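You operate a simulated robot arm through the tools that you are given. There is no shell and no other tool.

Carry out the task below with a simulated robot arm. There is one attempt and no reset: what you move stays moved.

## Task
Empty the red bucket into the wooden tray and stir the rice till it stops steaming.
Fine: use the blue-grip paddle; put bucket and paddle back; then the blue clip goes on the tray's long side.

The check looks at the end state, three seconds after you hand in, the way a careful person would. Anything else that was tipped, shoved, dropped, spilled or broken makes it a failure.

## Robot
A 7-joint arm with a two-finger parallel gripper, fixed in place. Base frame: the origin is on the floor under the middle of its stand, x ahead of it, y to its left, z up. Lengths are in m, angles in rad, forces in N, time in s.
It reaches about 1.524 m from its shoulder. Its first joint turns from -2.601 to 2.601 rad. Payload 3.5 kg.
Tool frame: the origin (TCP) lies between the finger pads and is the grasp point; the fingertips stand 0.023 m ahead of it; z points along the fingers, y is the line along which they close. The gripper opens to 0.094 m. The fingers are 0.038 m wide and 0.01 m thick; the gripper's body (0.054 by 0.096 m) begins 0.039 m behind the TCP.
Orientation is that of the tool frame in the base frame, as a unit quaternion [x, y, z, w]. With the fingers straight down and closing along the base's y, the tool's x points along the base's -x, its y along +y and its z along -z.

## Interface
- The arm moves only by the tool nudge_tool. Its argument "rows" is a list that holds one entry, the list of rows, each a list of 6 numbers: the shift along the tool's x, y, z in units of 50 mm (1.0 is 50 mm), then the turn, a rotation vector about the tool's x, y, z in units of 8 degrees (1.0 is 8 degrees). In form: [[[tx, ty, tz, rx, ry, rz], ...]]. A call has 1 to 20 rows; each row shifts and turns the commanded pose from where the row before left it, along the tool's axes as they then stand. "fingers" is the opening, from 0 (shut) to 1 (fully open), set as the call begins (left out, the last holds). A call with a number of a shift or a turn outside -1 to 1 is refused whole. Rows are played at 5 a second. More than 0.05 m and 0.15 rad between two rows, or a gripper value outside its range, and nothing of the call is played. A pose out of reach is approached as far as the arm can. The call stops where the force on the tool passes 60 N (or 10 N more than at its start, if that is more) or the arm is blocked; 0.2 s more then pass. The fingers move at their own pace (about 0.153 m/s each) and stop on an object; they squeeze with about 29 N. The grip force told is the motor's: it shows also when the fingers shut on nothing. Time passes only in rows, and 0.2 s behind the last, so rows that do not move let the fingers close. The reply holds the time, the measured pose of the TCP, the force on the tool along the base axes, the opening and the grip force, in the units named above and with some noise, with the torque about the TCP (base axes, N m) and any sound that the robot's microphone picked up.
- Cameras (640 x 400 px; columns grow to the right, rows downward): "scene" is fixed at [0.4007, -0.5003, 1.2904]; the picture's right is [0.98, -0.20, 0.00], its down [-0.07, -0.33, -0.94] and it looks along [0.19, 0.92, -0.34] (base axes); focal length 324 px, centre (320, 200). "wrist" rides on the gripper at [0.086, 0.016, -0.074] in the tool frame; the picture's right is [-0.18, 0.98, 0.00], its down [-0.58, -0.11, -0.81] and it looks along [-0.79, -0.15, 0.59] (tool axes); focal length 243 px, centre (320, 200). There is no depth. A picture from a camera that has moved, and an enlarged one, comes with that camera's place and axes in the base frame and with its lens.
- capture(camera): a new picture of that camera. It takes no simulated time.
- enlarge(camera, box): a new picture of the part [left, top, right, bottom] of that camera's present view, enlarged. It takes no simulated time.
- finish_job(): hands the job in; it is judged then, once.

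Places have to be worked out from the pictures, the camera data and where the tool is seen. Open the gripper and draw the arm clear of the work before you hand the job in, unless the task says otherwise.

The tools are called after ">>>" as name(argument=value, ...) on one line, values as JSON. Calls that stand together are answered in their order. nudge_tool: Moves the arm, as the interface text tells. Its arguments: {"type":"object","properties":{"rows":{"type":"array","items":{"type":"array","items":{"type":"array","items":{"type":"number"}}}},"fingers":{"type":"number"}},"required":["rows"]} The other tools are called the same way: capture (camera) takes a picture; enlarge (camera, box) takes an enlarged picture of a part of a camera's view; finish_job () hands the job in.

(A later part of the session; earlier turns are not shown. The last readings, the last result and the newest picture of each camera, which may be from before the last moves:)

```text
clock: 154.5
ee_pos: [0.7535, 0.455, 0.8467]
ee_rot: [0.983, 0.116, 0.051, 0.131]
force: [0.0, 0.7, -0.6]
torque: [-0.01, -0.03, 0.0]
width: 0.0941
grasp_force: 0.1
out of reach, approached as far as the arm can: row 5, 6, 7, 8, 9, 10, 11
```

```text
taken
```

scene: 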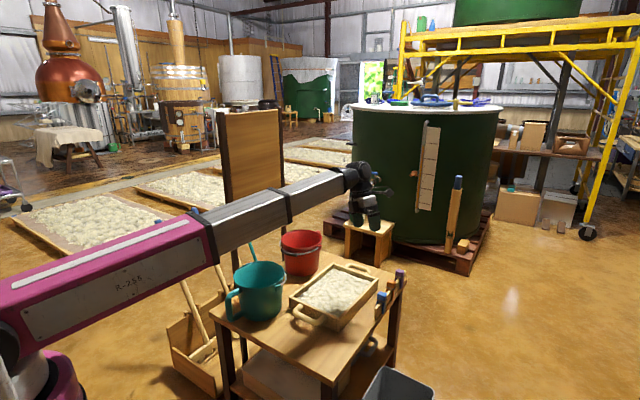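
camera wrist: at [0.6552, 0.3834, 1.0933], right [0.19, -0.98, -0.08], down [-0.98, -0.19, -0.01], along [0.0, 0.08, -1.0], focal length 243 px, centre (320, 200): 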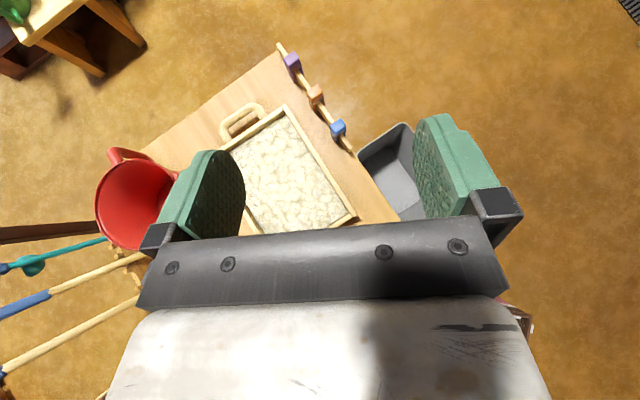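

The wrist reached its turn limit again near this roll, leaving a 16° tilt. Turning clockwise moves away from the limit; I make most of that turn now.

>>> nudge_tool(rows=[[[0, 0, 0, 0, 0, 1], [0, 0, 0, 0, 0, 1], [0, 0, 0, 0, 0, 1], [0, 0, 0, 0, 0, 1], [0, 0, 0, 0, 0, 1], [0, 0, 0, 0, 0, 1], [0, 0, 0, 0, 0, 1], [0, 0, 0, 0, 0, 1], [0, 0, 0, 0, 0, 1], [0, 0, 0, 0, 0, 1], [0, 0, 0, 0, 0, 0]]], fingers=1)

>>> capture(camera="wrist")

```text
clock: 156.9
ee_pos: [0.7524, 0.4563, 0.8444]
ee_rot: [0.828, -0.543, 0.123, 0.067]
force: [1.0, 0.2, 0.0]
torque: [-0.03, 0.03, 0.05]
width: 0.0937
grasp_force: 0.0
```

```text
taken
camera wrist: at [0.7615, 0.3931, 0.9409], right [-0.97, -0.23, -0.07], down [-0.23, 0.75, 0.62], along [-0.09, 0.62, -0.78], focal length 243 px, centre (320, 200)
```

wrist: 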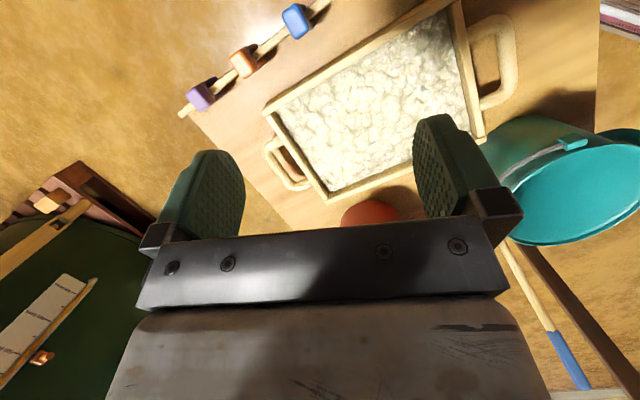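

I complete the turn to tool x = −u (fingers closing across the rail, camera looking along it) and straighten the tilt in the same motion.

>>> nudge_tool(rows=[[[0, 0, 0, -0.134, -0.166, 0.85], [0, 0, 0, -0.134, -0.166, 0.85], [0, 0, 0, -0.134, -0.166, 0.85], [0, 0, 0, -0.134, -0.166, 0.85], [0, 0, 0, -0.134, -0.166, 0.85], [0, 0, 0, -0.134, -0.166, 0.85], [0, 0, 0, -0.134, -0.166, 0.85], [0, 0, 0, -0.134, -0.166, 0.85], [0, 0, 0, -0.134, -0.166, 0.85], [0, 0, 0, -0.134, -0.166, 0.85], [0, 0, 0, 0, 0, 0]]], fingers=1)

>>> capture(camera="wrist")

>>> capture(camera="scene")

```text
clock: 159.3
ee_pos: [0.7538, 0.4555, 0.8451]
ee_rot: [-0.384, 0.913, -0.138, 0.017]
force: [-0.8, -0.2, -0.1]
torque: [0.0, 0.01, 0.01]
width: 0.0941
grasp_force: 0.1
out of reach, approached as far as the arm can: row 1, 3, 5, 7, 9
```

```text
taken
camera wrist: at [0.6706, 0.4249, 0.9192], right [-0.55, 0.79, -0.28], down [0.37, 0.53, 0.76], along [0.74, 0.32, -0.59], focal length 243 px, centre (320, 200)
```

wrist: 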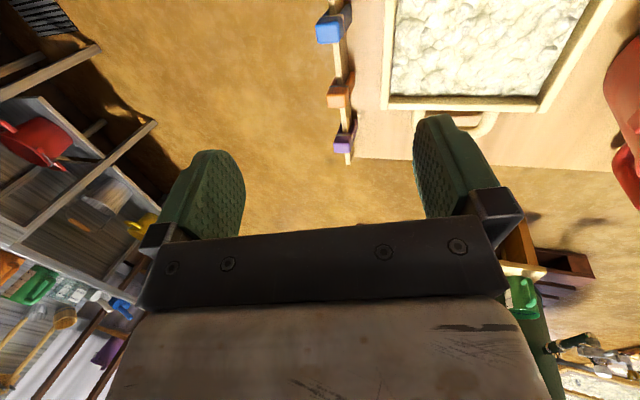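

```text
taken
```

scene: 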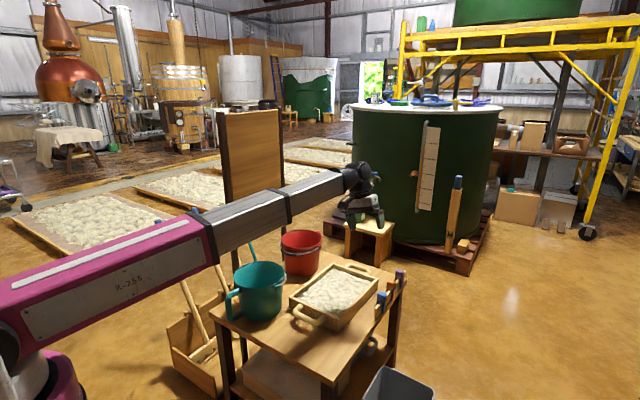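

A forearm-roll limit is keeping a 16° sideways tilt, because that joint wound up during the paddle work. The boom is a telescoping tube, so I can unwind it by rolling the tool once round the boom's axis in free air. First I raise and bend the tool nearly in line with the boom.

>>> nudge_tool(rows=[[[0.06, -0.212, -0.77, 0, 0, 0], [0.06, -0.212, -0.77, 0, 0, 0], [0.06, -0.212, -0.77, 0, 0, 0], [0, 0, 0, 0.231, -0.931, 0], [0, 0, 0, 0.231, -0.931, 0], [0, 0, 0, 0.231, -0.931, 0], [0, 0, 0, 0.231, -0.931, 0], [0, 0, 0, 0.231, -0.931, 0], [0, 0, 0, 0.231, -0.931, 0], [0, 0, 0, 0.231, -0.931, 0], [0, 0, 0, 0.231, -0.931, 0], [0, 0, 0, 0, 0, 0]]], fingers=1)

>>> capture(camera="scene")

```text
clock: 161.9
ee_pos: [0.728, 0.4985, 0.9555]
ee_rot: [-0.388, 0.763, -0.036, 0.517]
force: [-0.4, -0.7, 0.4]
torque: [-0.02, 0.01, 0.01]
width: 0.0942
grasp_force: 0.0
out of reach, approached as far as the arm can: row 5, 6, 7, 8, 9, 10, 11
```

```text
taken
```

scene: 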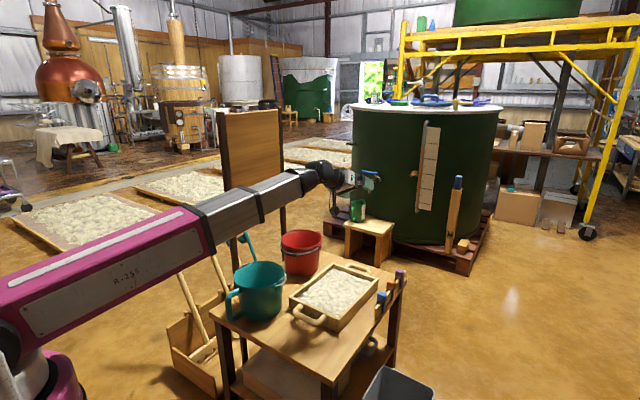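

The remaining limit is consistent with the forearm roll at its end stop. I now roll the tool backward around the boom's axis (about 12 × 8° first), with the wrist centre held still, well above the table.

>>> nudge_tool(rows=[[[0.057, -0.426, -0.02, 0.69, 0.128, -0.7], [0.057, -0.426, -0.02, 0.69, 0.128, -0.7], [0.057, -0.426, -0.02, 0.69, 0.128, -0.7], [0.057, -0.426, -0.02, 0.69, 0.128, -0.7], [0.057, -0.426, -0.02, 0.69, 0.128, -0.7], [0.057, -0.426, -0.02, 0.69, 0.128, -0.7], [0.057, -0.426, -0.02, 0.69, 0.128, -0.7], [0.057, -0.426, -0.02, 0.69, 0.128, -0.7], [0.057, -0.426, -0.02, 0.69, 0.128, -0.7], [0.057, -0.426, -0.02, 0.69, 0.128, -0.7], [0, 0, 0, 0, 0, 0]]], fingers=1)

>>> capture(camera="scene")

```text
clock: 164.3
ee_pos: [0.7559, 0.3838, 1.1443]
ee_rot: [0.417, -0.441, 0.625, -0.49]
force: [0.4, 0.2, 0.5]
torque: [0.01, -0.02, 0.0]
width: 0.0942
grasp_force: 0.0
out of reach, approached as far as the arm can: row 7, 8, 9, 10
```

```text
taken
```

scene: 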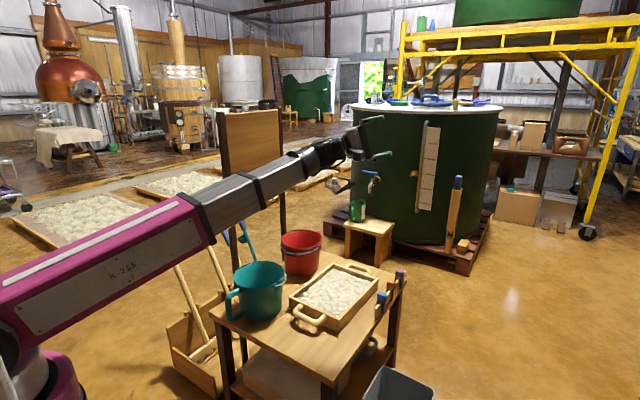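

The roll follows as intended (tool now points to the right of the boom). I continue another ten steps.

>>> nudge_tool(rows=[[[0.08, -0.416, -0.02, 0.672, 0.164, -0.72], [0.08, -0.416, -0.02, 0.672, 0.164, -0.72], [0.08, -0.416, -0.02, 0.672, 0.164, -0.72], [0.08, -0.416, -0.02, 0.672, 0.164, -0.72], [0.08, -0.416, -0.02, 0.672, 0.164, -0.72], [0.08, -0.416, -0.02, 0.672, 0.164, -0.72], [0.08, -0.416, -0.02, 0.672, 0.164, -0.72], [0.08, -0.416, -0.02, 0.672, 0.164, -0.72], [0.08, -0.416, -0.02, 0.672, 0.164, -0.72], [0.08, -0.416, -0.02, 0.672, 0.164, -0.72], [0, 0, 0, 0, 0, 0]]], fingers=1)

>>> capture(camera="scene")

```text
clock: 166.7
ee_pos: [0.6351, 0.4696, 1.281]
ee_rot: [0.24, 0.074, 0.942, -0.221]
force: [-0.2, -0.2, 0.7]
torque: [-0.02, 0.01, -0.01]
width: 0.0939
grasp_force: 0.1
out of reach, approached as far as the arm can: row 1
```

```text
taken
```

scene: 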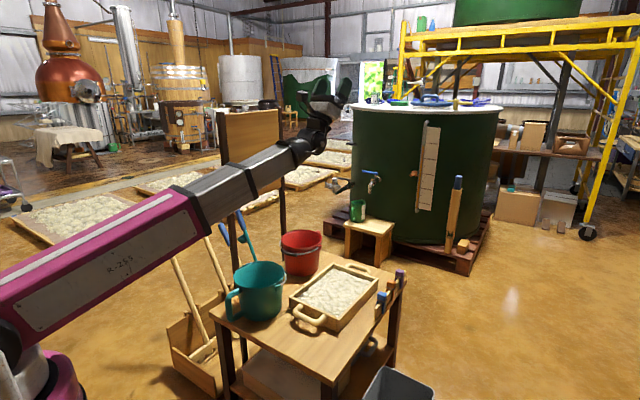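

The tool points up now; the unwinding works. Ten more steps bring it round to the left side.

>>> nudge_tool(rows=[[[0.08, -0.416, -0.02, 0.672, 0.164, -0.715], [0.08, -0.416, -0.02, 0.672, 0.164, -0.715], [0.08, -0.416, -0.02, 0.672, 0.164, -0.715], [0.08, -0.416, -0.02, 0.672, 0.164, -0.715], [0.08, -0.416, -0.02, 0.672, 0.164, -0.715], [0.08, -0.416, -0.02, 0.672, 0.164, -0.715], [0.08, -0.416, -0.02, 0.672, 0.164, -0.715], [0.08, -0.416, -0.02, 0.672, 0.164, -0.715], [0.08, -0.416, -0.02, 0.672, 0.164, -0.715], [0.08, -0.416, -0.02, 0.672, 0.164, -0.715], [0, 0, 0, 0, 0, 0]]], fingers=1)

>>> capture(camera="scene")

```text
clock: 169.1
ee_pos: [0.5664, 0.6167, 1.1735]
ee_rot: [-0.044, 0.552, 0.819, 0.151]
force: [0.5, 0.5, 0.6]
torque: [-0.01, -0.01, 0.01]
width: 0.0939
grasp_force: 0.1
```

```text
taken
```

scene: 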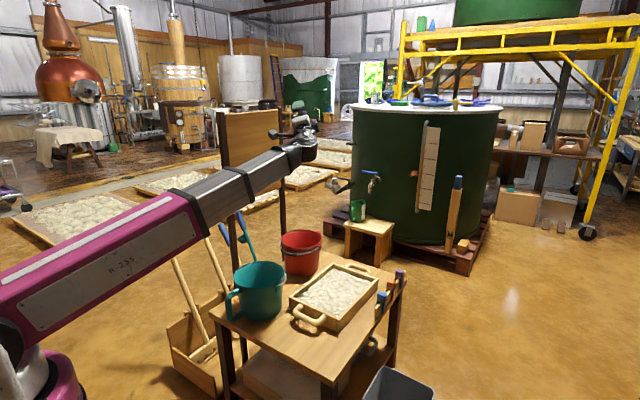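

Pointing left now with no limits flagged. Nine more steps bring the tool back to pointing down-forward.

>>> nudge_tool(rows=[[[0.08, -0.416, -0.02, 0.672, 0.164, -0.715], [0.08, -0.416, -0.02, 0.672, 0.164, -0.715], [0.08, -0.416, -0.02, 0.672, 0.164, -0.715], [0.08, -0.416, -0.02, 0.672, 0.164, -0.715], [0.08, -0.416, -0.02, 0.672, 0.164, -0.715], [0.08, -0.416, -0.02, 0.672, 0.164, -0.715], [0.08, -0.416, -0.02, 0.672, 0.164, -0.715], [0.08, -0.416, -0.02, 0.672, 0.164, -0.715], [0.08, -0.416, -0.02, 0.672, 0.164, -0.715], [0, 0, 0, 0, 0, 0]]], fingers=1)

>>> capture(camera="scene")

>>> capture(camera="wrist")

```text
clock: 171.3
ee_pos: [0.6454, 0.5985, 1.0149]
ee_rot: [-0.286, 0.768, 0.377, 0.432]
force: [0.8, 0.2, -0.1]
torque: [0.02, -0.01, 0.02]
width: 0.0942
grasp_force: 0.1
```

```text
taken
```

scene: 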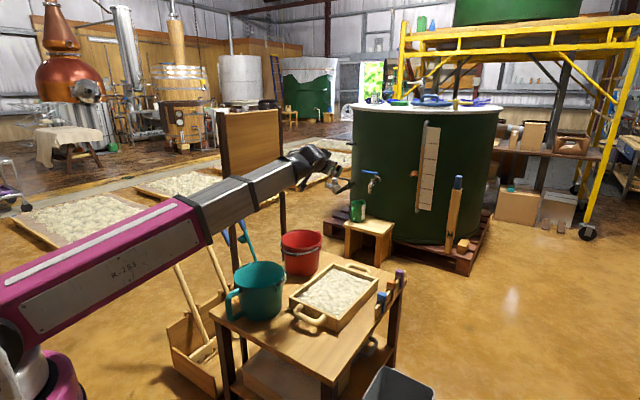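

```text
taken
camera wrist: at [0.5582, 0.5377, 0.9704], right [-0.67, 0.56, 0.49], down [-0.01, -0.66, 0.75], along [0.74, 0.5, 0.44], focal length 243 px, centre (320, 200)
```

wrist: 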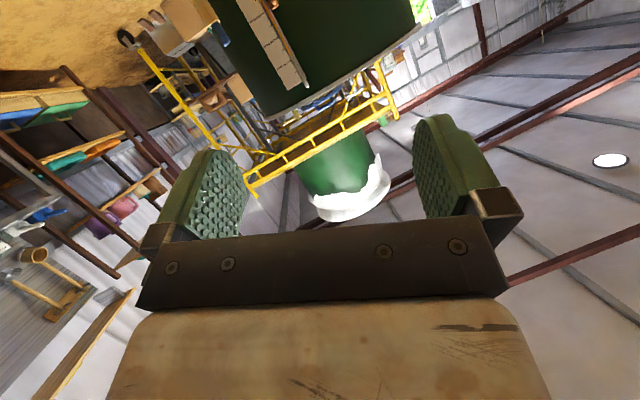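

Unwound: the tool points down-left-forward with the roll joint freed. I move over the front edge and bring the gripper to straight down with x = −u.

>>> nudge_tool(rows=[[[0.36, -0.832, 0.02, 0, 0, 0], [0.36, -0.832, 0.02, 0, 0, 0], [0.36, -0.832, 0.02, 0, 0, 0], [0.36, -0.832, 0.02, 0, 0, 0], [0, 0, 0, 0.279, 0.829, -0.045], [0, 0, 0, 0.279, 0.829, -0.045], [0, 0, 0, 0.279, 0.829, -0.045], [0, 0, 0, 0.279, 0.829, -0.045], [0, 0, 0, 0.279, 0.829, -0.045], [0, 0, 0, 0.279, 0.829, -0.045], [0, 0, 0, 0.279, 0.829, -0.045], [0, 0, 0, 0.279, 0.829, -0.045], [0, 0, 0, 0.279, 0.829, -0.045], [0, 0, 0, 0.279, 0.829, -0.045], [0, 0, 0, 0, 0, 0]]], fingers=1)

>>> capture(camera="wrist")

>>> capture(camera="scene")

```text
clock: 174.5
ee_pos: [0.7475, 0.4847, 0.8933]
ee_rot: [-0.399, 0.907, 0.138, -0.013]
force: [-0.3, 0.6, 0.5]
torque: [-0.01, 0.02, 0.03]
width: 0.0937
grasp_force: 0.1
out of reach, approached as far as the arm can: row 11, 12, 13, 14
```

```text
taken
camera wrist: at [0.687, 0.4154, 0.9622], right [-0.58, 0.77, 0.27], down [0.58, 0.16, 0.8], along [0.57, 0.62, -0.54], focal length 243 px, centre (320, 200)
```

wrist: 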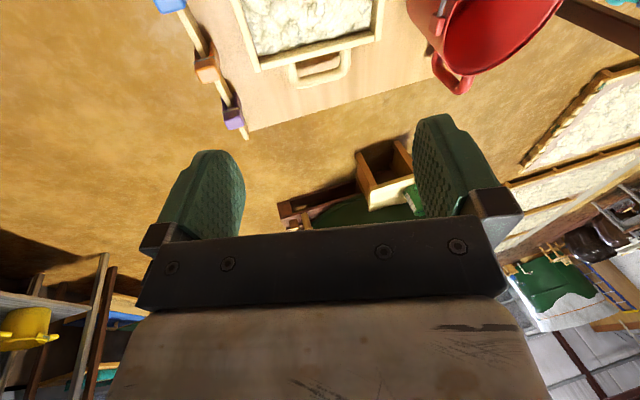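

```text
taken
```

scene: 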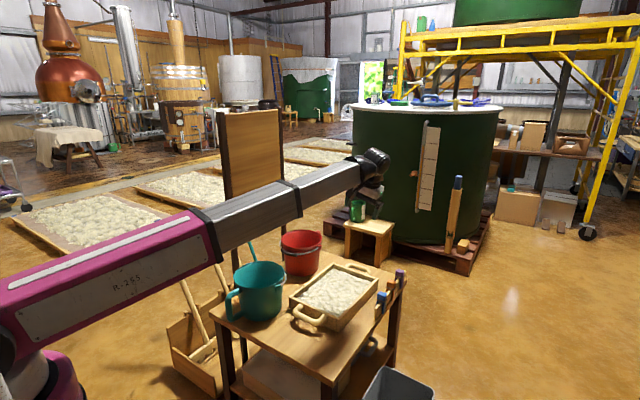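

The tilt has flipped to the other side: the wrist bend is in its mirrored solution. To restore the normal one I must pass the tool straight through alignment with the boom, bending from above to below. First I bend it nearly in line again.

>>> nudge_tool(rows=[[[-0.25, -0.06, -0.3, 0.227, -0.881, 0], [-0.25, -0.06, -0.3, 0.227, -0.881, 0], [-0.25, -0.06, -0.25, 0.227, -0.881, 0], [-0.25, -0.06, -0.2, 0.227, -0.881, 0], [-0.25, -0.06, -0.1, 0.227, -0.881, 0], [-0.25, -0.06, 0, 0.227, -0.881, 0], [-0.25, -0.06, 0, 0.227, -0.881, 0], [-0.25, -0.06, 0, 0.227, -0.881, 0], [0, 0, 0, 0, 0, 0]]], fingers=1)

>>> capture(camera="scene")

```text
clock: 176.5
ee_pos: [0.8259, 0.5047, 0.9863]
ee_rot: [-0.285, 0.814, 0.199, 0.465]
force: [0.6, 0.0, 0.0]
torque: [0.01, 0.0, 0.0]
width: 0.0937
grasp_force: 0.0
```

```text
taken
```

scene: 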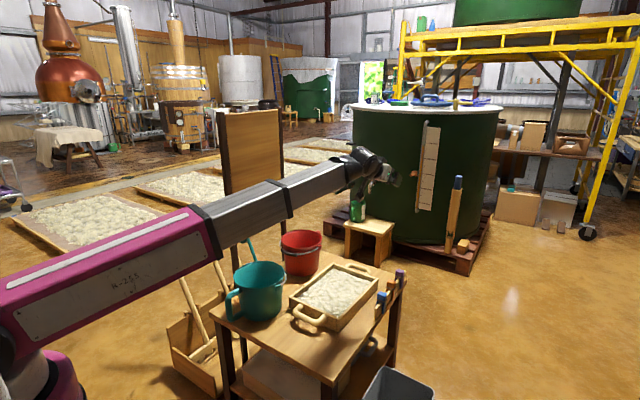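

Now I roll the tool forward around the boom by 160°, so that it ends bent upward with the roll joint at mid-range.

>>> nudge_tool(rows=[[[-0.132, 0.424, -0.022, -0.7, -0.18, 0.688], [-0.132, 0.424, -0.022, -0.7, -0.18, 0.688], [-0.132, 0.424, -0.022, -0.7, -0.18, 0.688], [-0.132, 0.424, -0.022, -0.7, -0.18, 0.688], [-0.132, 0.424, -0.022, -0.7, -0.18, 0.688], [-0.132, 0.424, -0.022, -0.7, -0.18, 0.688], [-0.132, 0.424, -0.022, -0.7, -0.18, 0.688], [-0.132, 0.424, -0.022, -0.7, -0.18, 0.688], [-0.132, 0.424, -0.022, -0.7, -0.18, 0.688], [-0.132, 0.424, -0.022, -0.7, -0.18, 0.688], [-0.132, 0.424, -0.022, -0.7, -0.18, 0.688], [-0.132, 0.424, -0.022, -0.7, -0.18, 0.688], [-0.132, 0.424, -0.022, -0.7, -0.18, 0.688], [-0.132, 0.424, -0.022, -0.7, -0.18, 0.688], [-0.132, 0.424, -0.022, -0.7, -0.18, 0.688], [-0.132, 0.424, -0.022, -0.7, -0.18, 0.688], [-0.132, 0.424, -0.022, -0.7, -0.18, 0.688], [-0.132, 0.424, -0.022, -0.7, -0.18, 0.688], [-0.132, 0.424, -0.022, -0.7, -0.18, 0.688], [-0.132, 0.424, -0.022, -0.7, -0.18, 0.688]]], fingers=1)

>>> capture(camera="scene")

```text
clock: 180.7
ee_pos: [0.7702, 0.434, 1.2925]
ee_rot: [0.217, 0.117, 0.963, -0.106]
force: [0.4, 0.0, -0.6]
torque: [-0.05, 0.02, -0.01]
width: 0.0941
grasp_force: 0.0
```

```text
taken
```

scene: 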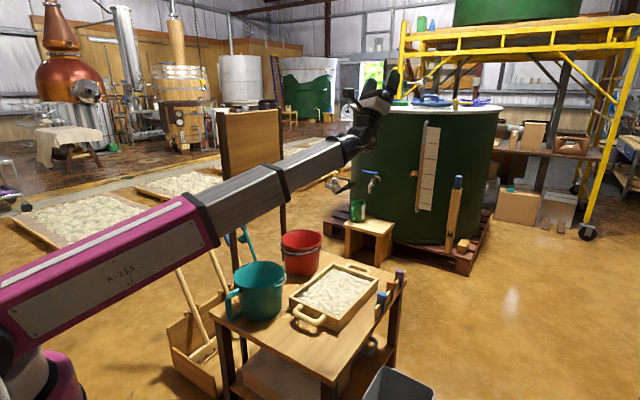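

The tool is bent up in the boom's plane. I now bend it straight down through alignment with the boom, wrist centre held still.

>>> nudge_tool(rows=[[[-0.594, -0.149, -0.043, 0.243, -0.969, 0], [-0.594, -0.149, -0.043, 0.243, -0.969, 0], [-0.594, -0.149, -0.043, 0.243, -0.969, 0], [-0.594, -0.149, -0.043, 0.243, -0.969, 0], [-0.594, -0.149, -0.043, 0.243, -0.969, 0], [-0.594, -0.149, -0.043, 0.243, -0.969, 0], [-0.594, -0.149, -0.043, 0.243, -0.969, 0], [-0.594, -0.149, -0.043, 0.243, -0.969, 0], [-0.594, -0.149, -0.043, 0.243, -0.969, 0], [-0.594, -0.149, -0.043, 0.243, -0.969, 0], [-0.594, -0.149, -0.043, 0.243, -0.969, 0], [-0.594, -0.149, -0.043, 0.243, -0.969, 0], [0, 0, 0, 0, 0, 0]]], fingers=1)

>>> capture(camera="scene")

>>> capture(camera="wrist")

```text
clock: 183.5
ee_pos: [0.8486, 0.4544, 0.9738]
ee_rot: [0.821, 0.328, 0.467, -0.024]
force: [-0.5, 0.0, -0.2]
torque: [-0.02, -0.01, 0.02]
width: 0.0939
grasp_force: 0.0
out of reach, approached as far as the arm can: row 6
```

```text
taken
```

scene: 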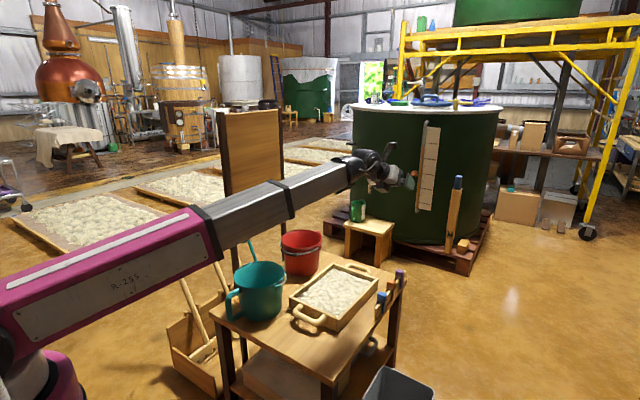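

```text
taken
camera wrist: at [0.8316, 0.4624, 1.0891], right [0.49, -0.87, 0.12], down [-0.87, -0.49, -0.03], along [0.09, -0.09, -0.99], focal length 243 px, centre (320, 200)
```

wrist: 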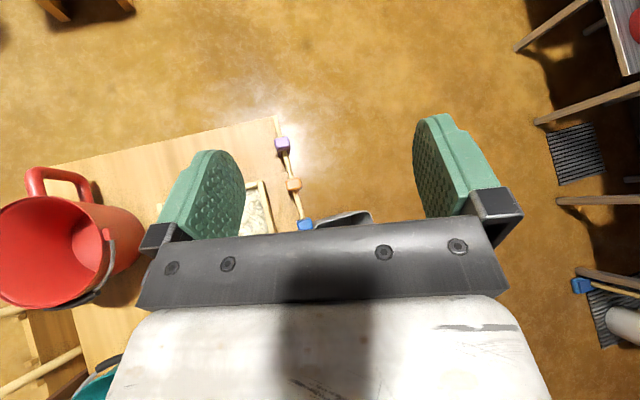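

Through alignment and in the normal wrist solution again. I bring the gripper vertical with x = +u (camera on the far side, looking back along the rail), above the clips.

>>> nudge_tool(rows=[[[0, 0, 0, 0.292, -0.821, -0.021], [0, 0, 0, 0.292, -0.821, -0.021], [0, 0, 0, 0.292, -0.821, -0.021], [0, 0, 0, 0.292, -0.821, -0.021], [0, 0, 0, 0.292, -0.821, -0.021], [0, 0, 0, 0.292, -0.821, -0.021], [0, 0, 0, 0.292, -0.821, -0.021], [0, 0, 0, 0.292, -0.821, -0.021], [0, 0, 0, 0, 0, 0]]], fingers=1)

>>> capture(camera="wrist")

```text
clock: 185.5
ee_pos: [0.8481, 0.455, 0.9725]
ee_rot: [0.924, 0.383, 0.001, 0.0]
force: [-0.6, -0.5, 0.5]
torque: [0.0, -0.02, 0.01]
width: 0.0939
grasp_force: 0.0
```

```text
taken
camera wrist: at [0.921, 0.5066, 1.0479], right [0.57, -0.82, 0.0], down [-0.49, -0.34, 0.81], along [-0.66, -0.46, -0.59], focal length 243 px, centre (320, 200)
```

wrist: 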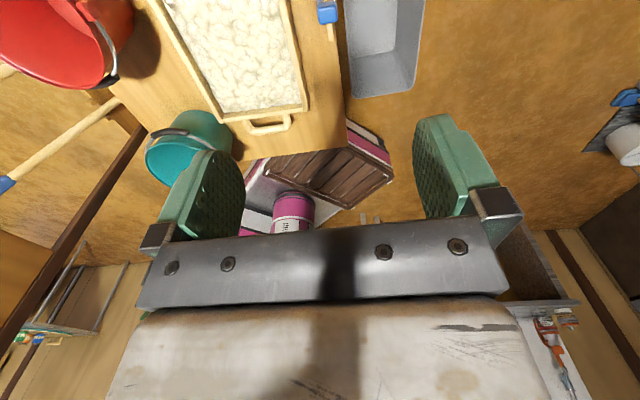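

The gripper is exactly vertical now with x along 45°. I come down to z 0.70 directly above the blue clip.

>>> nudge_tool(rows=[[[-0.153, 0.01, 0.9, 0, 0, 0], [-0.153, 0.01, 0.9, 0, 0, 0], [-0.153, 0.01, 0.9, 0, 0, 0], [-0.153, 0.01, 0.9, 0, 0, 0], [-0.153, 0.01, 0.9, 0, 0, 0], [-0.153, 0.01, 0.9, 0, 0, 0], [0, 0, 0, 0, 0, 0]]], fingers=1)

>>> capture(camera="wrist")

>>> enlarge(camera="wrist", box=[260, 0, 400, 130])

>>> enlarge(camera="scene", box=[330, 190, 430, 320])

```text
clock: 187.1
ee_pos: [0.8197, 0.4249, 0.7044]
ee_rot: [0.924, 0.383, 0.001, 0.0]
force: [0.6, -0.4, 0.6]
torque: [0.03, 0.01, -0.03]
width: 0.0941
grasp_force: 0.1
```

```text
taken
camera wrist: at [0.8922, 0.4772, 0.7791], right [0.57, -0.82, 0.0], down [-0.49, -0.34, 0.8], along [-0.66, -0.46, -0.59], focal length 243 px, centre (320, 200)
```

wrist: 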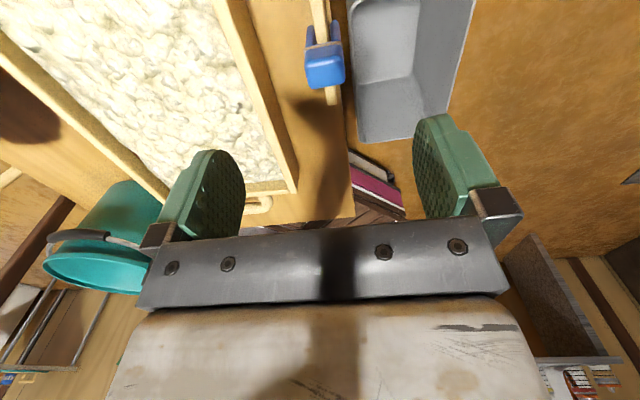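

```text
3.08 times, centred on (330, 65) of wrist
camera zoom: at [0.8922, 0.4772, 0.7791], right [0.57, -0.82, 0.0], down [-0.49, -0.34, 0.8], along [-0.66, -0.46, -0.59], focal length 746 px, centre (289, 615)
```

zoom: 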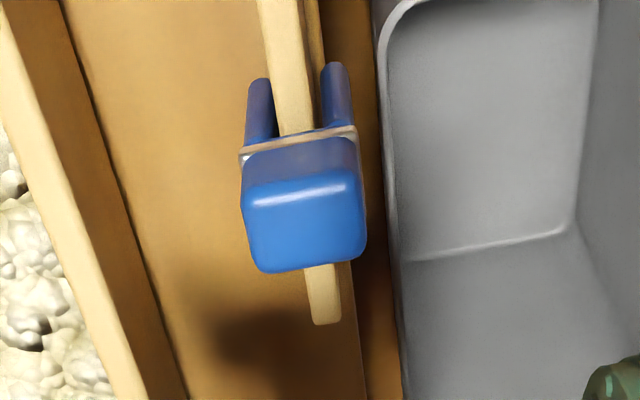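

```text
3.08 times, centred on (380, 255) of scene
camera zoom: at [0.4007, -0.5003, 1.2904], right [0.98, -0.2, 0.0], down [-0.07, -0.33, -0.94], along [0.19, 0.92, -0.34], focal length 997 px, centre (135, 31)
```

zoom: 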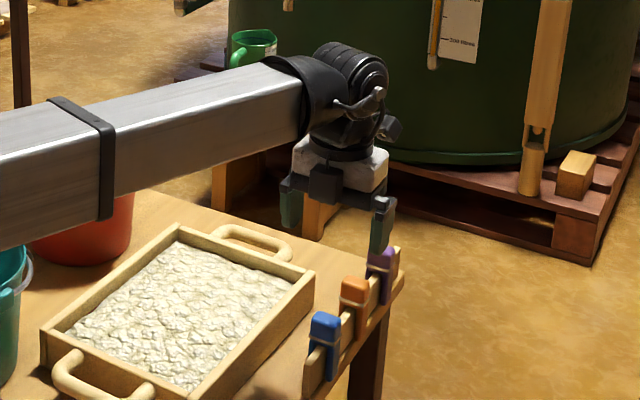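

The clip is a plain block with two straight legs over the rail; block between z ≈ 0.553 and 0.581. It lies about 11 mm toward −u and 2 mm toward −v of the tool axis. I correct, part-close the fingers to clear the tray wall, and descend to z ≈ 0.63 for a closer check.

>>> nudge_tool(rows=[[[-0.214, 0.048, 0.4, 0, 0, 0], [0, 0, 0.6, 0, 0, 0], [0, 0, 0.5, 0, 0, 0], [0, 0, 0, 0, 0, 0]]], fingers=0.6)

>>> capture(camera="wrist")

>>> enlarge(camera="wrist", box=[240, 60, 400, 220])

```text
clock: 188.1
ee_pos: [0.812, 0.4131, 0.6266]
ee_rot: [0.924, 0.383, 0.002, -0.001]
force: [-0.4, -0.3, -0.1]
torque: [0.0, 0.01, -0.02]
width: 0.0567
grasp_force: 0.0
```

```text
taken
camera wrist: at [0.8853, 0.4651, 0.7019], right [0.57, -0.82, 0.0], down [-0.49, -0.34, 0.8], along [-0.66, -0.46, -0.59], focal length 243 px, centre (320, 200)
```

wrist: 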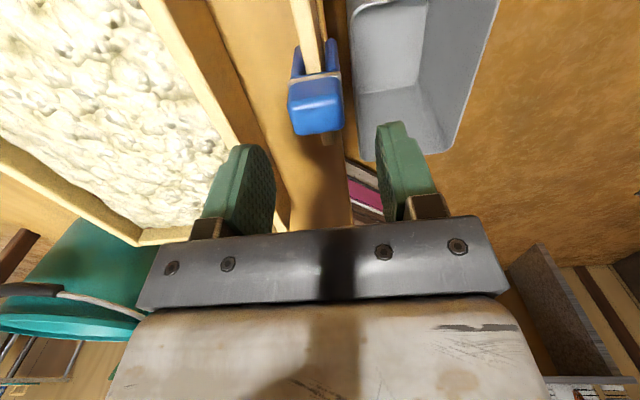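

```text
2.50 times, centred on (320, 140) of wrist
camera zoom: at [0.8853, 0.4651, 0.7019], right [0.57, -0.82, 0.0], down [-0.49, -0.34, 0.8], along [-0.66, -0.46, -0.59], focal length 606 px, centre (320, 350)
```

zoom: 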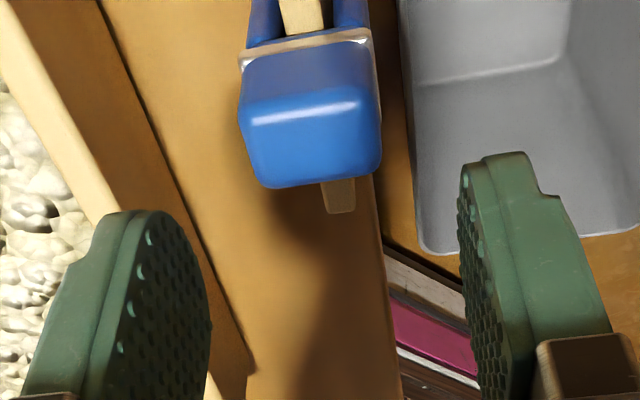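

The clip's block is now centred under the gripper to within about 1 mm across and 3 mm along. I descend the last 5 cm and close on the block.

>>> nudge_tool(rows=[[[0.05, -0.01, 0.4, 0, 0, 0], [0, 0, 0.4, 0, 0, 0], [0, 0, 0.2, 0, 0, 0], [0, 0, 0, 0, 0, 0]]], fingers=0.6)

>>> capture(camera="wrist")

>>> enlarge(camera="scene", box=[350, 240, 430, 330])

```text
clock: 189.1
ee_pos: [0.8136, 0.4148, 0.5775]
ee_rot: [0.924, 0.383, 0.0, -0.001]
force: [0.1, -1.2, 0.3]
torque: [0.02, 0.01, 0.03]
width: 0.0567
grasp_force: 0.1
```

```text
taken
camera wrist: at [0.8856, 0.4659, 0.6533], right [0.57, -0.82, 0.0], down [-0.49, -0.34, 0.8], along [-0.66, -0.46, -0.59], focal length 243 px, centre (320, 200)
```

wrist: 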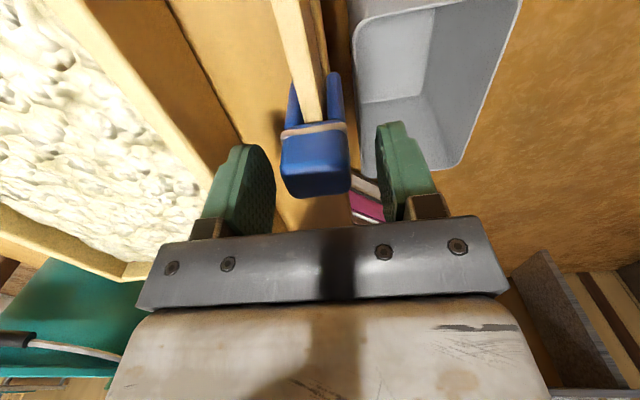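

```text
4.44 times, centred on (390, 285) of scene
camera zoom: at [0.4007, -0.5003, 1.2904], right [0.98, -0.2, 0.0], down [-0.07, -0.33, -0.94], along [0.19, 0.92, -0.34], focal length 1441 px, centre (9, -178)
```

zoom: 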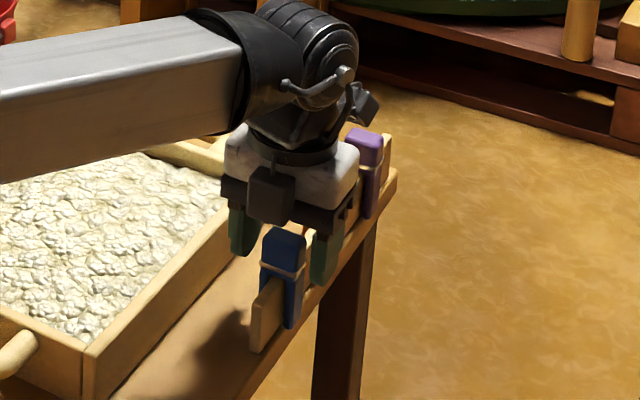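

The block is between the fingers at the right height. I close on it.

>>> nudge_tool(rows=[[[0, 0, 0, 0, 0, 0], [0, 0, 0, 0, 0, 0], [0, 0, 0, 0, 0, 0], [0, 0, 0, 0, 0, 0]]], fingers=0)

>>> capture(camera="wrist")

>>> enlarge(camera="scene", box=[350, 240, 430, 330])

```text
clock: 190.1
ee_pos: [0.8124, 0.4138, 0.5782]
ee_rot: [0.924, 0.384, 0.002, 0.0]
force: [0.0, 0.1, -0.6]
torque: [0.0, 0.0, 0.01]
width: 0.031
grasp_force: 28.8
```

```text
taken
camera wrist: at [0.8856, 0.4659, 0.6535], right [0.57, -0.82, 0.0], down [-0.49, -0.34, 0.8], along [-0.66, -0.46, -0.59], focal length 243 px, centre (320, 200)
```

wrist: 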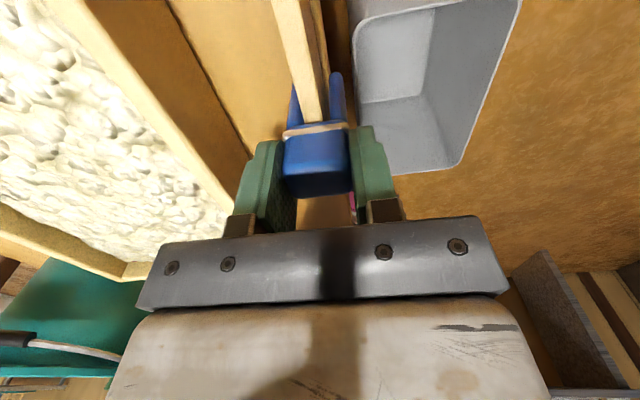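

```text
4.44 times, centred on (390, 285) of scene
camera zoom: at [0.4007, -0.5003, 1.2904], right [0.98, -0.2, 0.0], down [-0.07, -0.33, -0.94], along [0.19, 0.92, -0.34], focal length 1441 px, centre (9, -178)
```

zoom: 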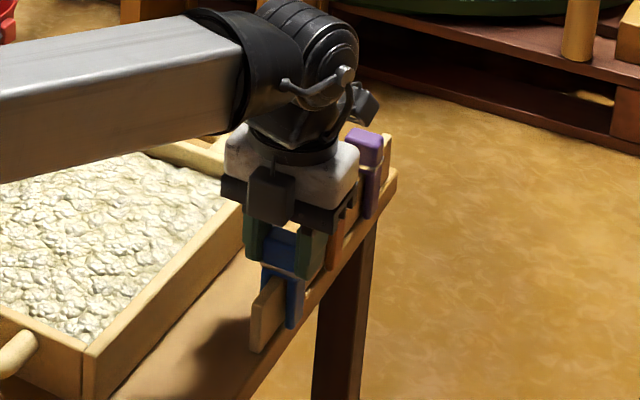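

Gripped at 31 mm with no side load. I pull the clip straight up off the rail, slowly at first.

>>> nudge_tool(rows=[[[0, 0, -0.15, 0, 0, 0], [0, 0, -0.2, 0, 0, 0], [0, 0, -0.3, 0, 0, 0], [0, 0, -0.4, 0, 0, 0], [0, 0, -0.5, 0, 0, 0], [0, 0, -0.5, 0, 0, 0], [0, 0, 0, 0, 0, 0]]], fingers=0)

>>> capture(camera="wrist")

>>> enlarge(camera="scene", box=[350, 210, 430, 320])

```text
clock: 191.7
ee_pos: [0.814, 0.412, 0.6817]
ee_rot: [0.924, 0.383, 0.001, -0.001]
force: [0.3, -0.5, 0.4]
torque: [-0.01, 0.0, -0.01]
width: 0.0308
grasp_force: 29.4
```

```text
taken
camera wrist: at [0.8875, 0.4647, 0.756], right [0.57, -0.82, 0.0], down [-0.49, -0.34, 0.8], along [-0.66, -0.46, -0.59], focal length 243 px, centre (320, 200)
```

wrist: 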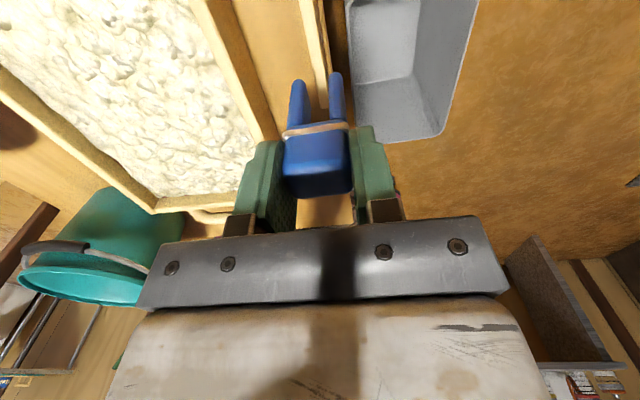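

```text
3.64 times, centred on (390, 265) of scene
camera zoom: at [0.4007, -0.5003, 1.2904], right [0.98, -0.2, 0.0], down [-0.07, -0.33, -0.94], along [0.19, 0.92, -0.34], focal length 1179 px, centre (66, -36)
```

zoom: 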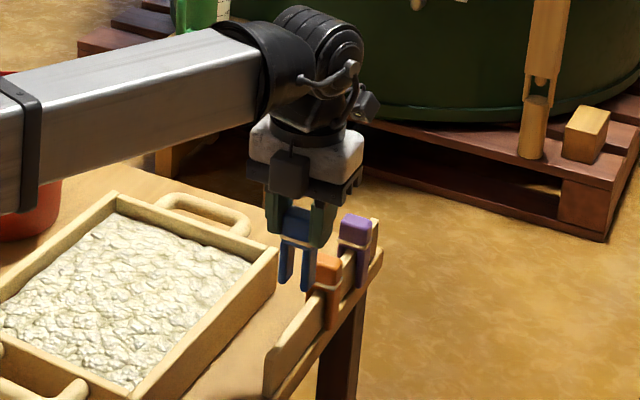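

The clip is free: a rigid U with two legs. Now I measure the tray's near long wall from here to align the slot over it.

>>> enlarge(camera="wrist", box=[180, 0, 360, 140])

>>> enlarge(camera="wrist", box=[260, 60, 380, 210])

```text
2.86 times, centred on (270, 70) of wrist
camera zoom: at [0.8875, 0.4647, 0.756], right [0.57, -0.82, 0.0], down [-0.49, -0.34, 0.8], along [-0.66, -0.46, -0.59], focal length 693 px, centre (463, 571)
```

zoom: 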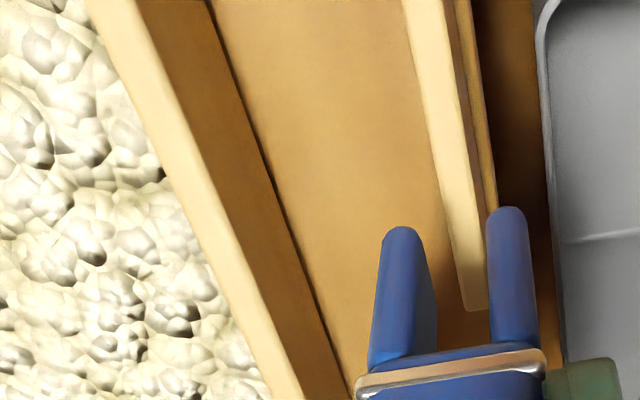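

```text
2.67 times, centred on (320, 135) of wrist
camera zoom: at [0.8875, 0.4647, 0.756], right [0.57, -0.82, 0.0], down [-0.49, -0.34, 0.8], along [-0.66, -0.46, -0.59], focal length 647 px, centre (320, 373)
```

zoom: 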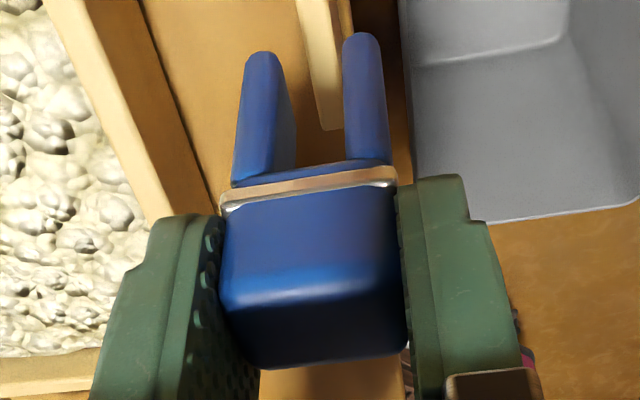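

The slot between the legs is about 16 mm, legs reach about 80 mm below the TCP. I enlarge the wall itself for its exact line.

>>> enlarge(camera="wrist", box=[190, 0, 290, 70])

>>> enlarge(camera="wrist", box=[190, 70, 290, 140])

```text
5.71 times, centred on (240, 35) of wrist
camera zoom: at [0.8875, 0.4647, 0.756], right [0.57, -0.82, 0.0], down [-0.49, -0.34, 0.8], along [-0.66, -0.46, -0.59], focal length 1386 px, centre (777, 1143)
```

zoom: 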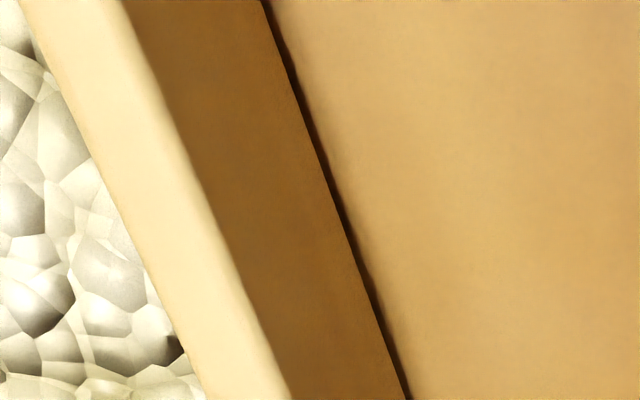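

```text
5.71 times, centred on (240, 105) of wrist
camera zoom: at [0.8875, 0.4647, 0.756], right [0.57, -0.82, 0.0], down [-0.49, -0.34, 0.8], along [-0.66, -0.46, -0.59], focal length 1386 px, centre (777, 743)
```

zoom: 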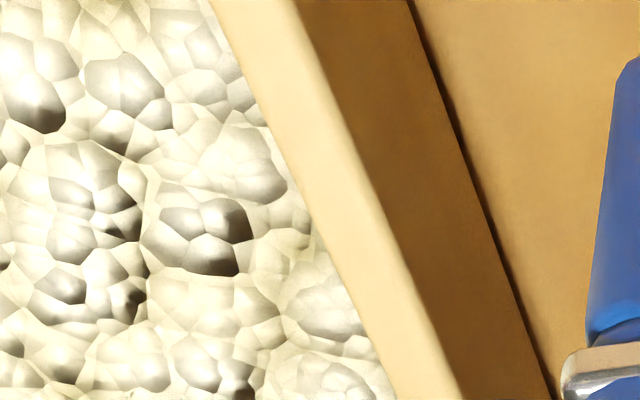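

Measured in the tool frame: wall outer face at y = −0.071, inner at −0.083, so its centre is 76 mm from the slot centre, and the wall runs 1.1° off my x axis. I move the clip across by that amount, turn 1.1°, and check again.

>>> nudge_tool(rows=[[[-0.13, -0.508, 0, 0, 0, 0.05], [-0.13, -0.508, 0, 0, 0, 0.05], [-0.14, -0.508, 0, 0, 0, 0.04], [0, 0, 0, 0, 0, 0], [0, 0, 0, 0, 0, 0]]], fingers=0)

>>> capture(camera="wrist")

>>> enlarge(camera="wrist", box=[260, 0, 380, 130])

```text
clock: 192.9
ee_pos: [0.7462, 0.4552, 0.6797]
ee_rot: [0.927, 0.375, 0.0, 0.0]
force: [-0.4, 0.0, -0.2]
torque: [-0.02, 0.02, -0.04]
width: 0.0306
grasp_force: 28.7
```

```text
taken
camera wrist: at [0.82, 0.5056, 0.7554], right [0.55, -0.84, 0.0], down [-0.5, -0.33, 0.8], along [-0.67, -0.44, -0.59], focal length 243 px, centre (320, 200)
```

wrist: 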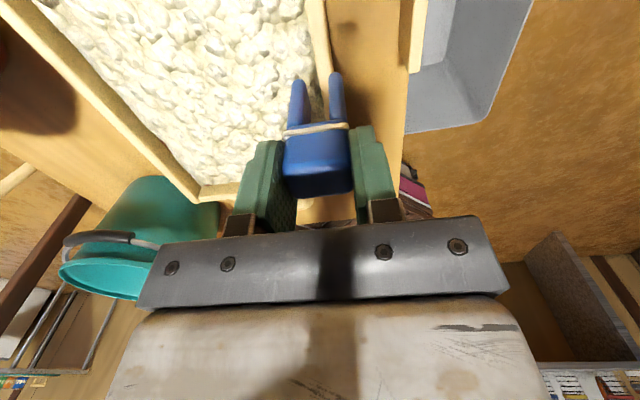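

```text
3.08 times, centred on (320, 65) of wrist
camera zoom: at [0.82, 0.5056, 0.7554], right [0.55, -0.84, 0.0], down [-0.5, -0.33, 0.8], along [-0.67, -0.44, -0.59], focal length 746 px, centre (320, 615)
```

zoom: 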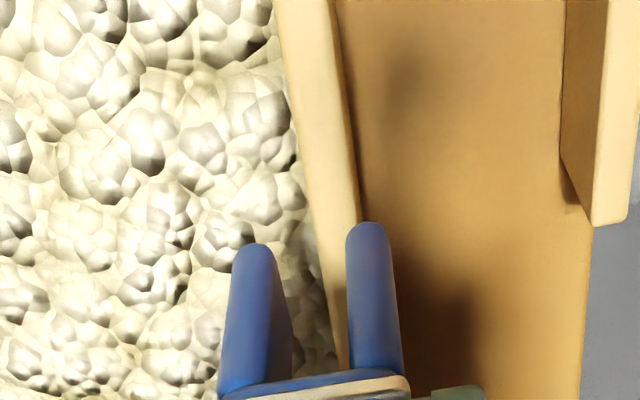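

The clip is over the wall. I zoom on the exact spot where the tool axis meets the wall top, to fine-tune the last few millimetres.

>>> enlarge(camera="wrist", box=[300, 30, 350, 80])

```text
8.00 times, centred on (325, 55) of wrist
camera zoom: at [0.82, 0.5056, 0.7554], right [0.55, -0.84, 0.0], down [-0.5, -0.33, 0.8], along [-0.67, -0.44, -0.59], focal length 1941 px, centre (280, 1360)
```

zoom: 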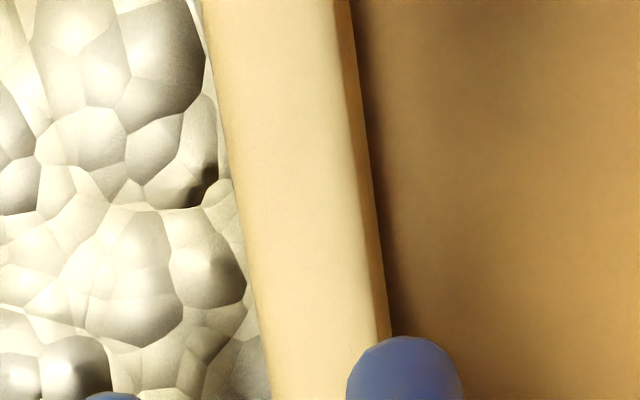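

Wall centre is about 2 mm to the +y side of the slot and the wall runs another 1.8° off. I correct both and descend until the leg tips are just above the wall top.

>>> nudge_tool(rows=[[[0, 0.044, 0, 0, 0, 0.2], [0, 0, 0.4, 0, 0, 0], [0, 0, 0.4, 0, 0, 0], [0, 0, 0, 0, 0, 0], [0, 0, 0, 0, 0, 0]]], fingers=0)

>>> capture(camera="wrist")

>>> enlarge(camera="wrist", box=[270, 30, 370, 130])

>>> enlarge(camera="scene", box=[310, 210, 400, 310])

```text
clock: 194.1
ee_pos: [0.7499, 0.4543, 0.6415]
ee_rot: [0.932, 0.362, 0.001, 0.001]
force: [-0.2, 0.9, 0.6]
torque: [0.01, 0.02, 0.01]
width: 0.0308
grasp_force: 29.0
```

```text
taken
camera wrist: at [0.8239, 0.5021, 0.7166], right [0.53, -0.85, 0.0], down [-0.5, -0.31, 0.8], along [-0.68, -0.42, -0.59], focal length 243 px, centre (320, 200)
```

wrist: 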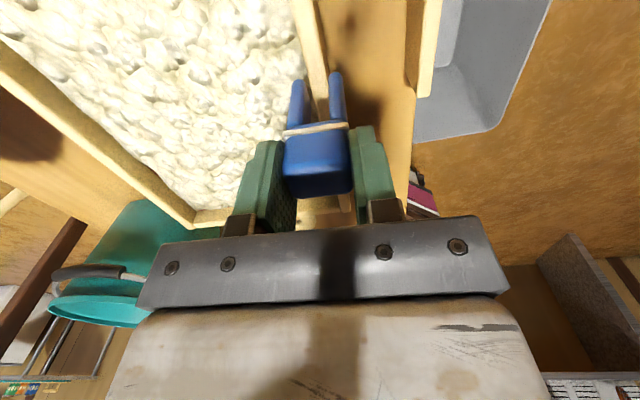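

```text
4.00 times, centred on (320, 80) of wrist
camera zoom: at [0.8239, 0.5021, 0.7166], right [0.53, -0.85, 0.0], down [-0.5, -0.31, 0.8], along [-0.68, -0.42, -0.59], focal length 970 px, centre (320, 680)
```

zoom: 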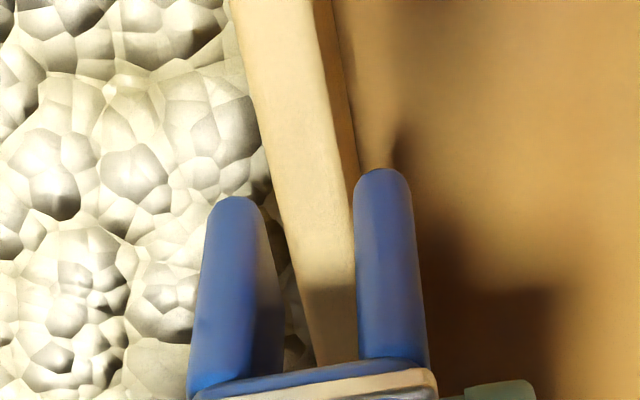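

```text
4.00 times, centred on (355, 260) of scene
camera zoom: at [0.4007, -0.5003, 1.2904], right [0.98, -0.2, 0.0], down [-0.07, -0.33, -0.94], along [0.19, 0.92, -0.34], focal length 1297 px, centre (180, -40)
```

zoom: 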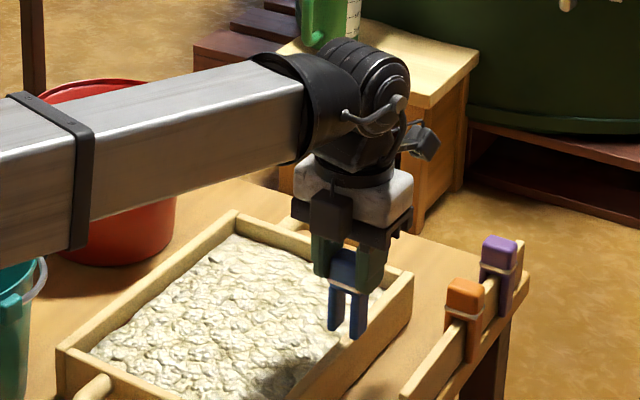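

Nearly there: the slot is about 1 mm toward the rice side of where it should be relative to the wall… in the other sense, the wall centre sits at y −1.4 mm versus slot −0.3 mm. I shift 1 mm and lower the tips to just above the wall top.

>>> nudge_tool(rows=[[[0, -0.022, 0.1, 0, 0, 0], [0, 0, 0.1, 0, 0, 0], [0, 0, 0, 0, 0, 0], [0, 0, 0, 0, 0, 0]]], fingers=0)

>>> enlarge(camera="wrist", box=[270, 30, 370, 130])

>>> enlarge(camera="scene", box=[330, 240, 390, 300])

```text
clock: 195.1
ee_pos: [0.7486, 0.4542, 0.6324]
ee_rot: [0.933, 0.361, 0.002, -0.001]
force: [-0.1, 0.3, -0.3]
torque: [0.01, -0.03, 0.01]
width: 0.0309
grasp_force: 29.1
```

```text
4.00 times, centred on (320, 80) of wrist
camera zoom: at [0.8233, 0.5022, 0.7069], right [0.53, -0.85, 0.0], down [-0.5, -0.31, 0.8], along [-0.68, -0.42, -0.59], focal length 970 px, centre (320, 680)
```

zoom: 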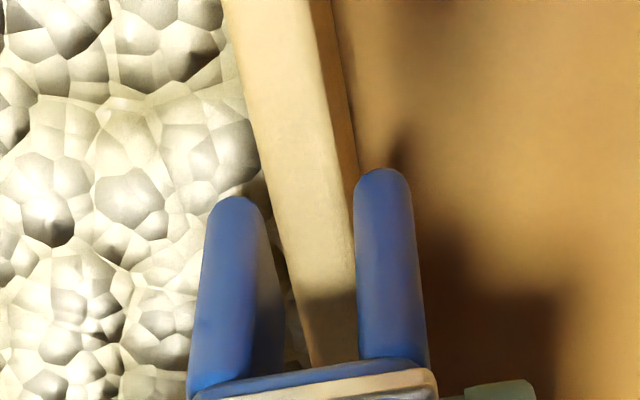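

```text
6.67 times, centred on (360, 270) of scene
camera zoom: at [0.4007, -0.5003, 1.2904], right [0.98, -0.2, 0.0], down [-0.07, -0.33, -0.94], along [0.19, 0.92, -0.34], focal length 2161 px, centre (53, -267)
```

zoom: 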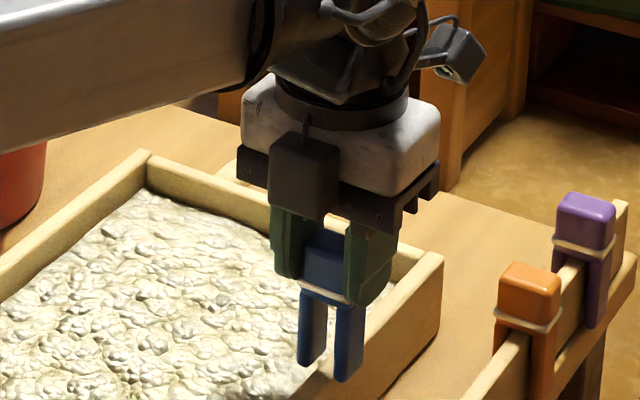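

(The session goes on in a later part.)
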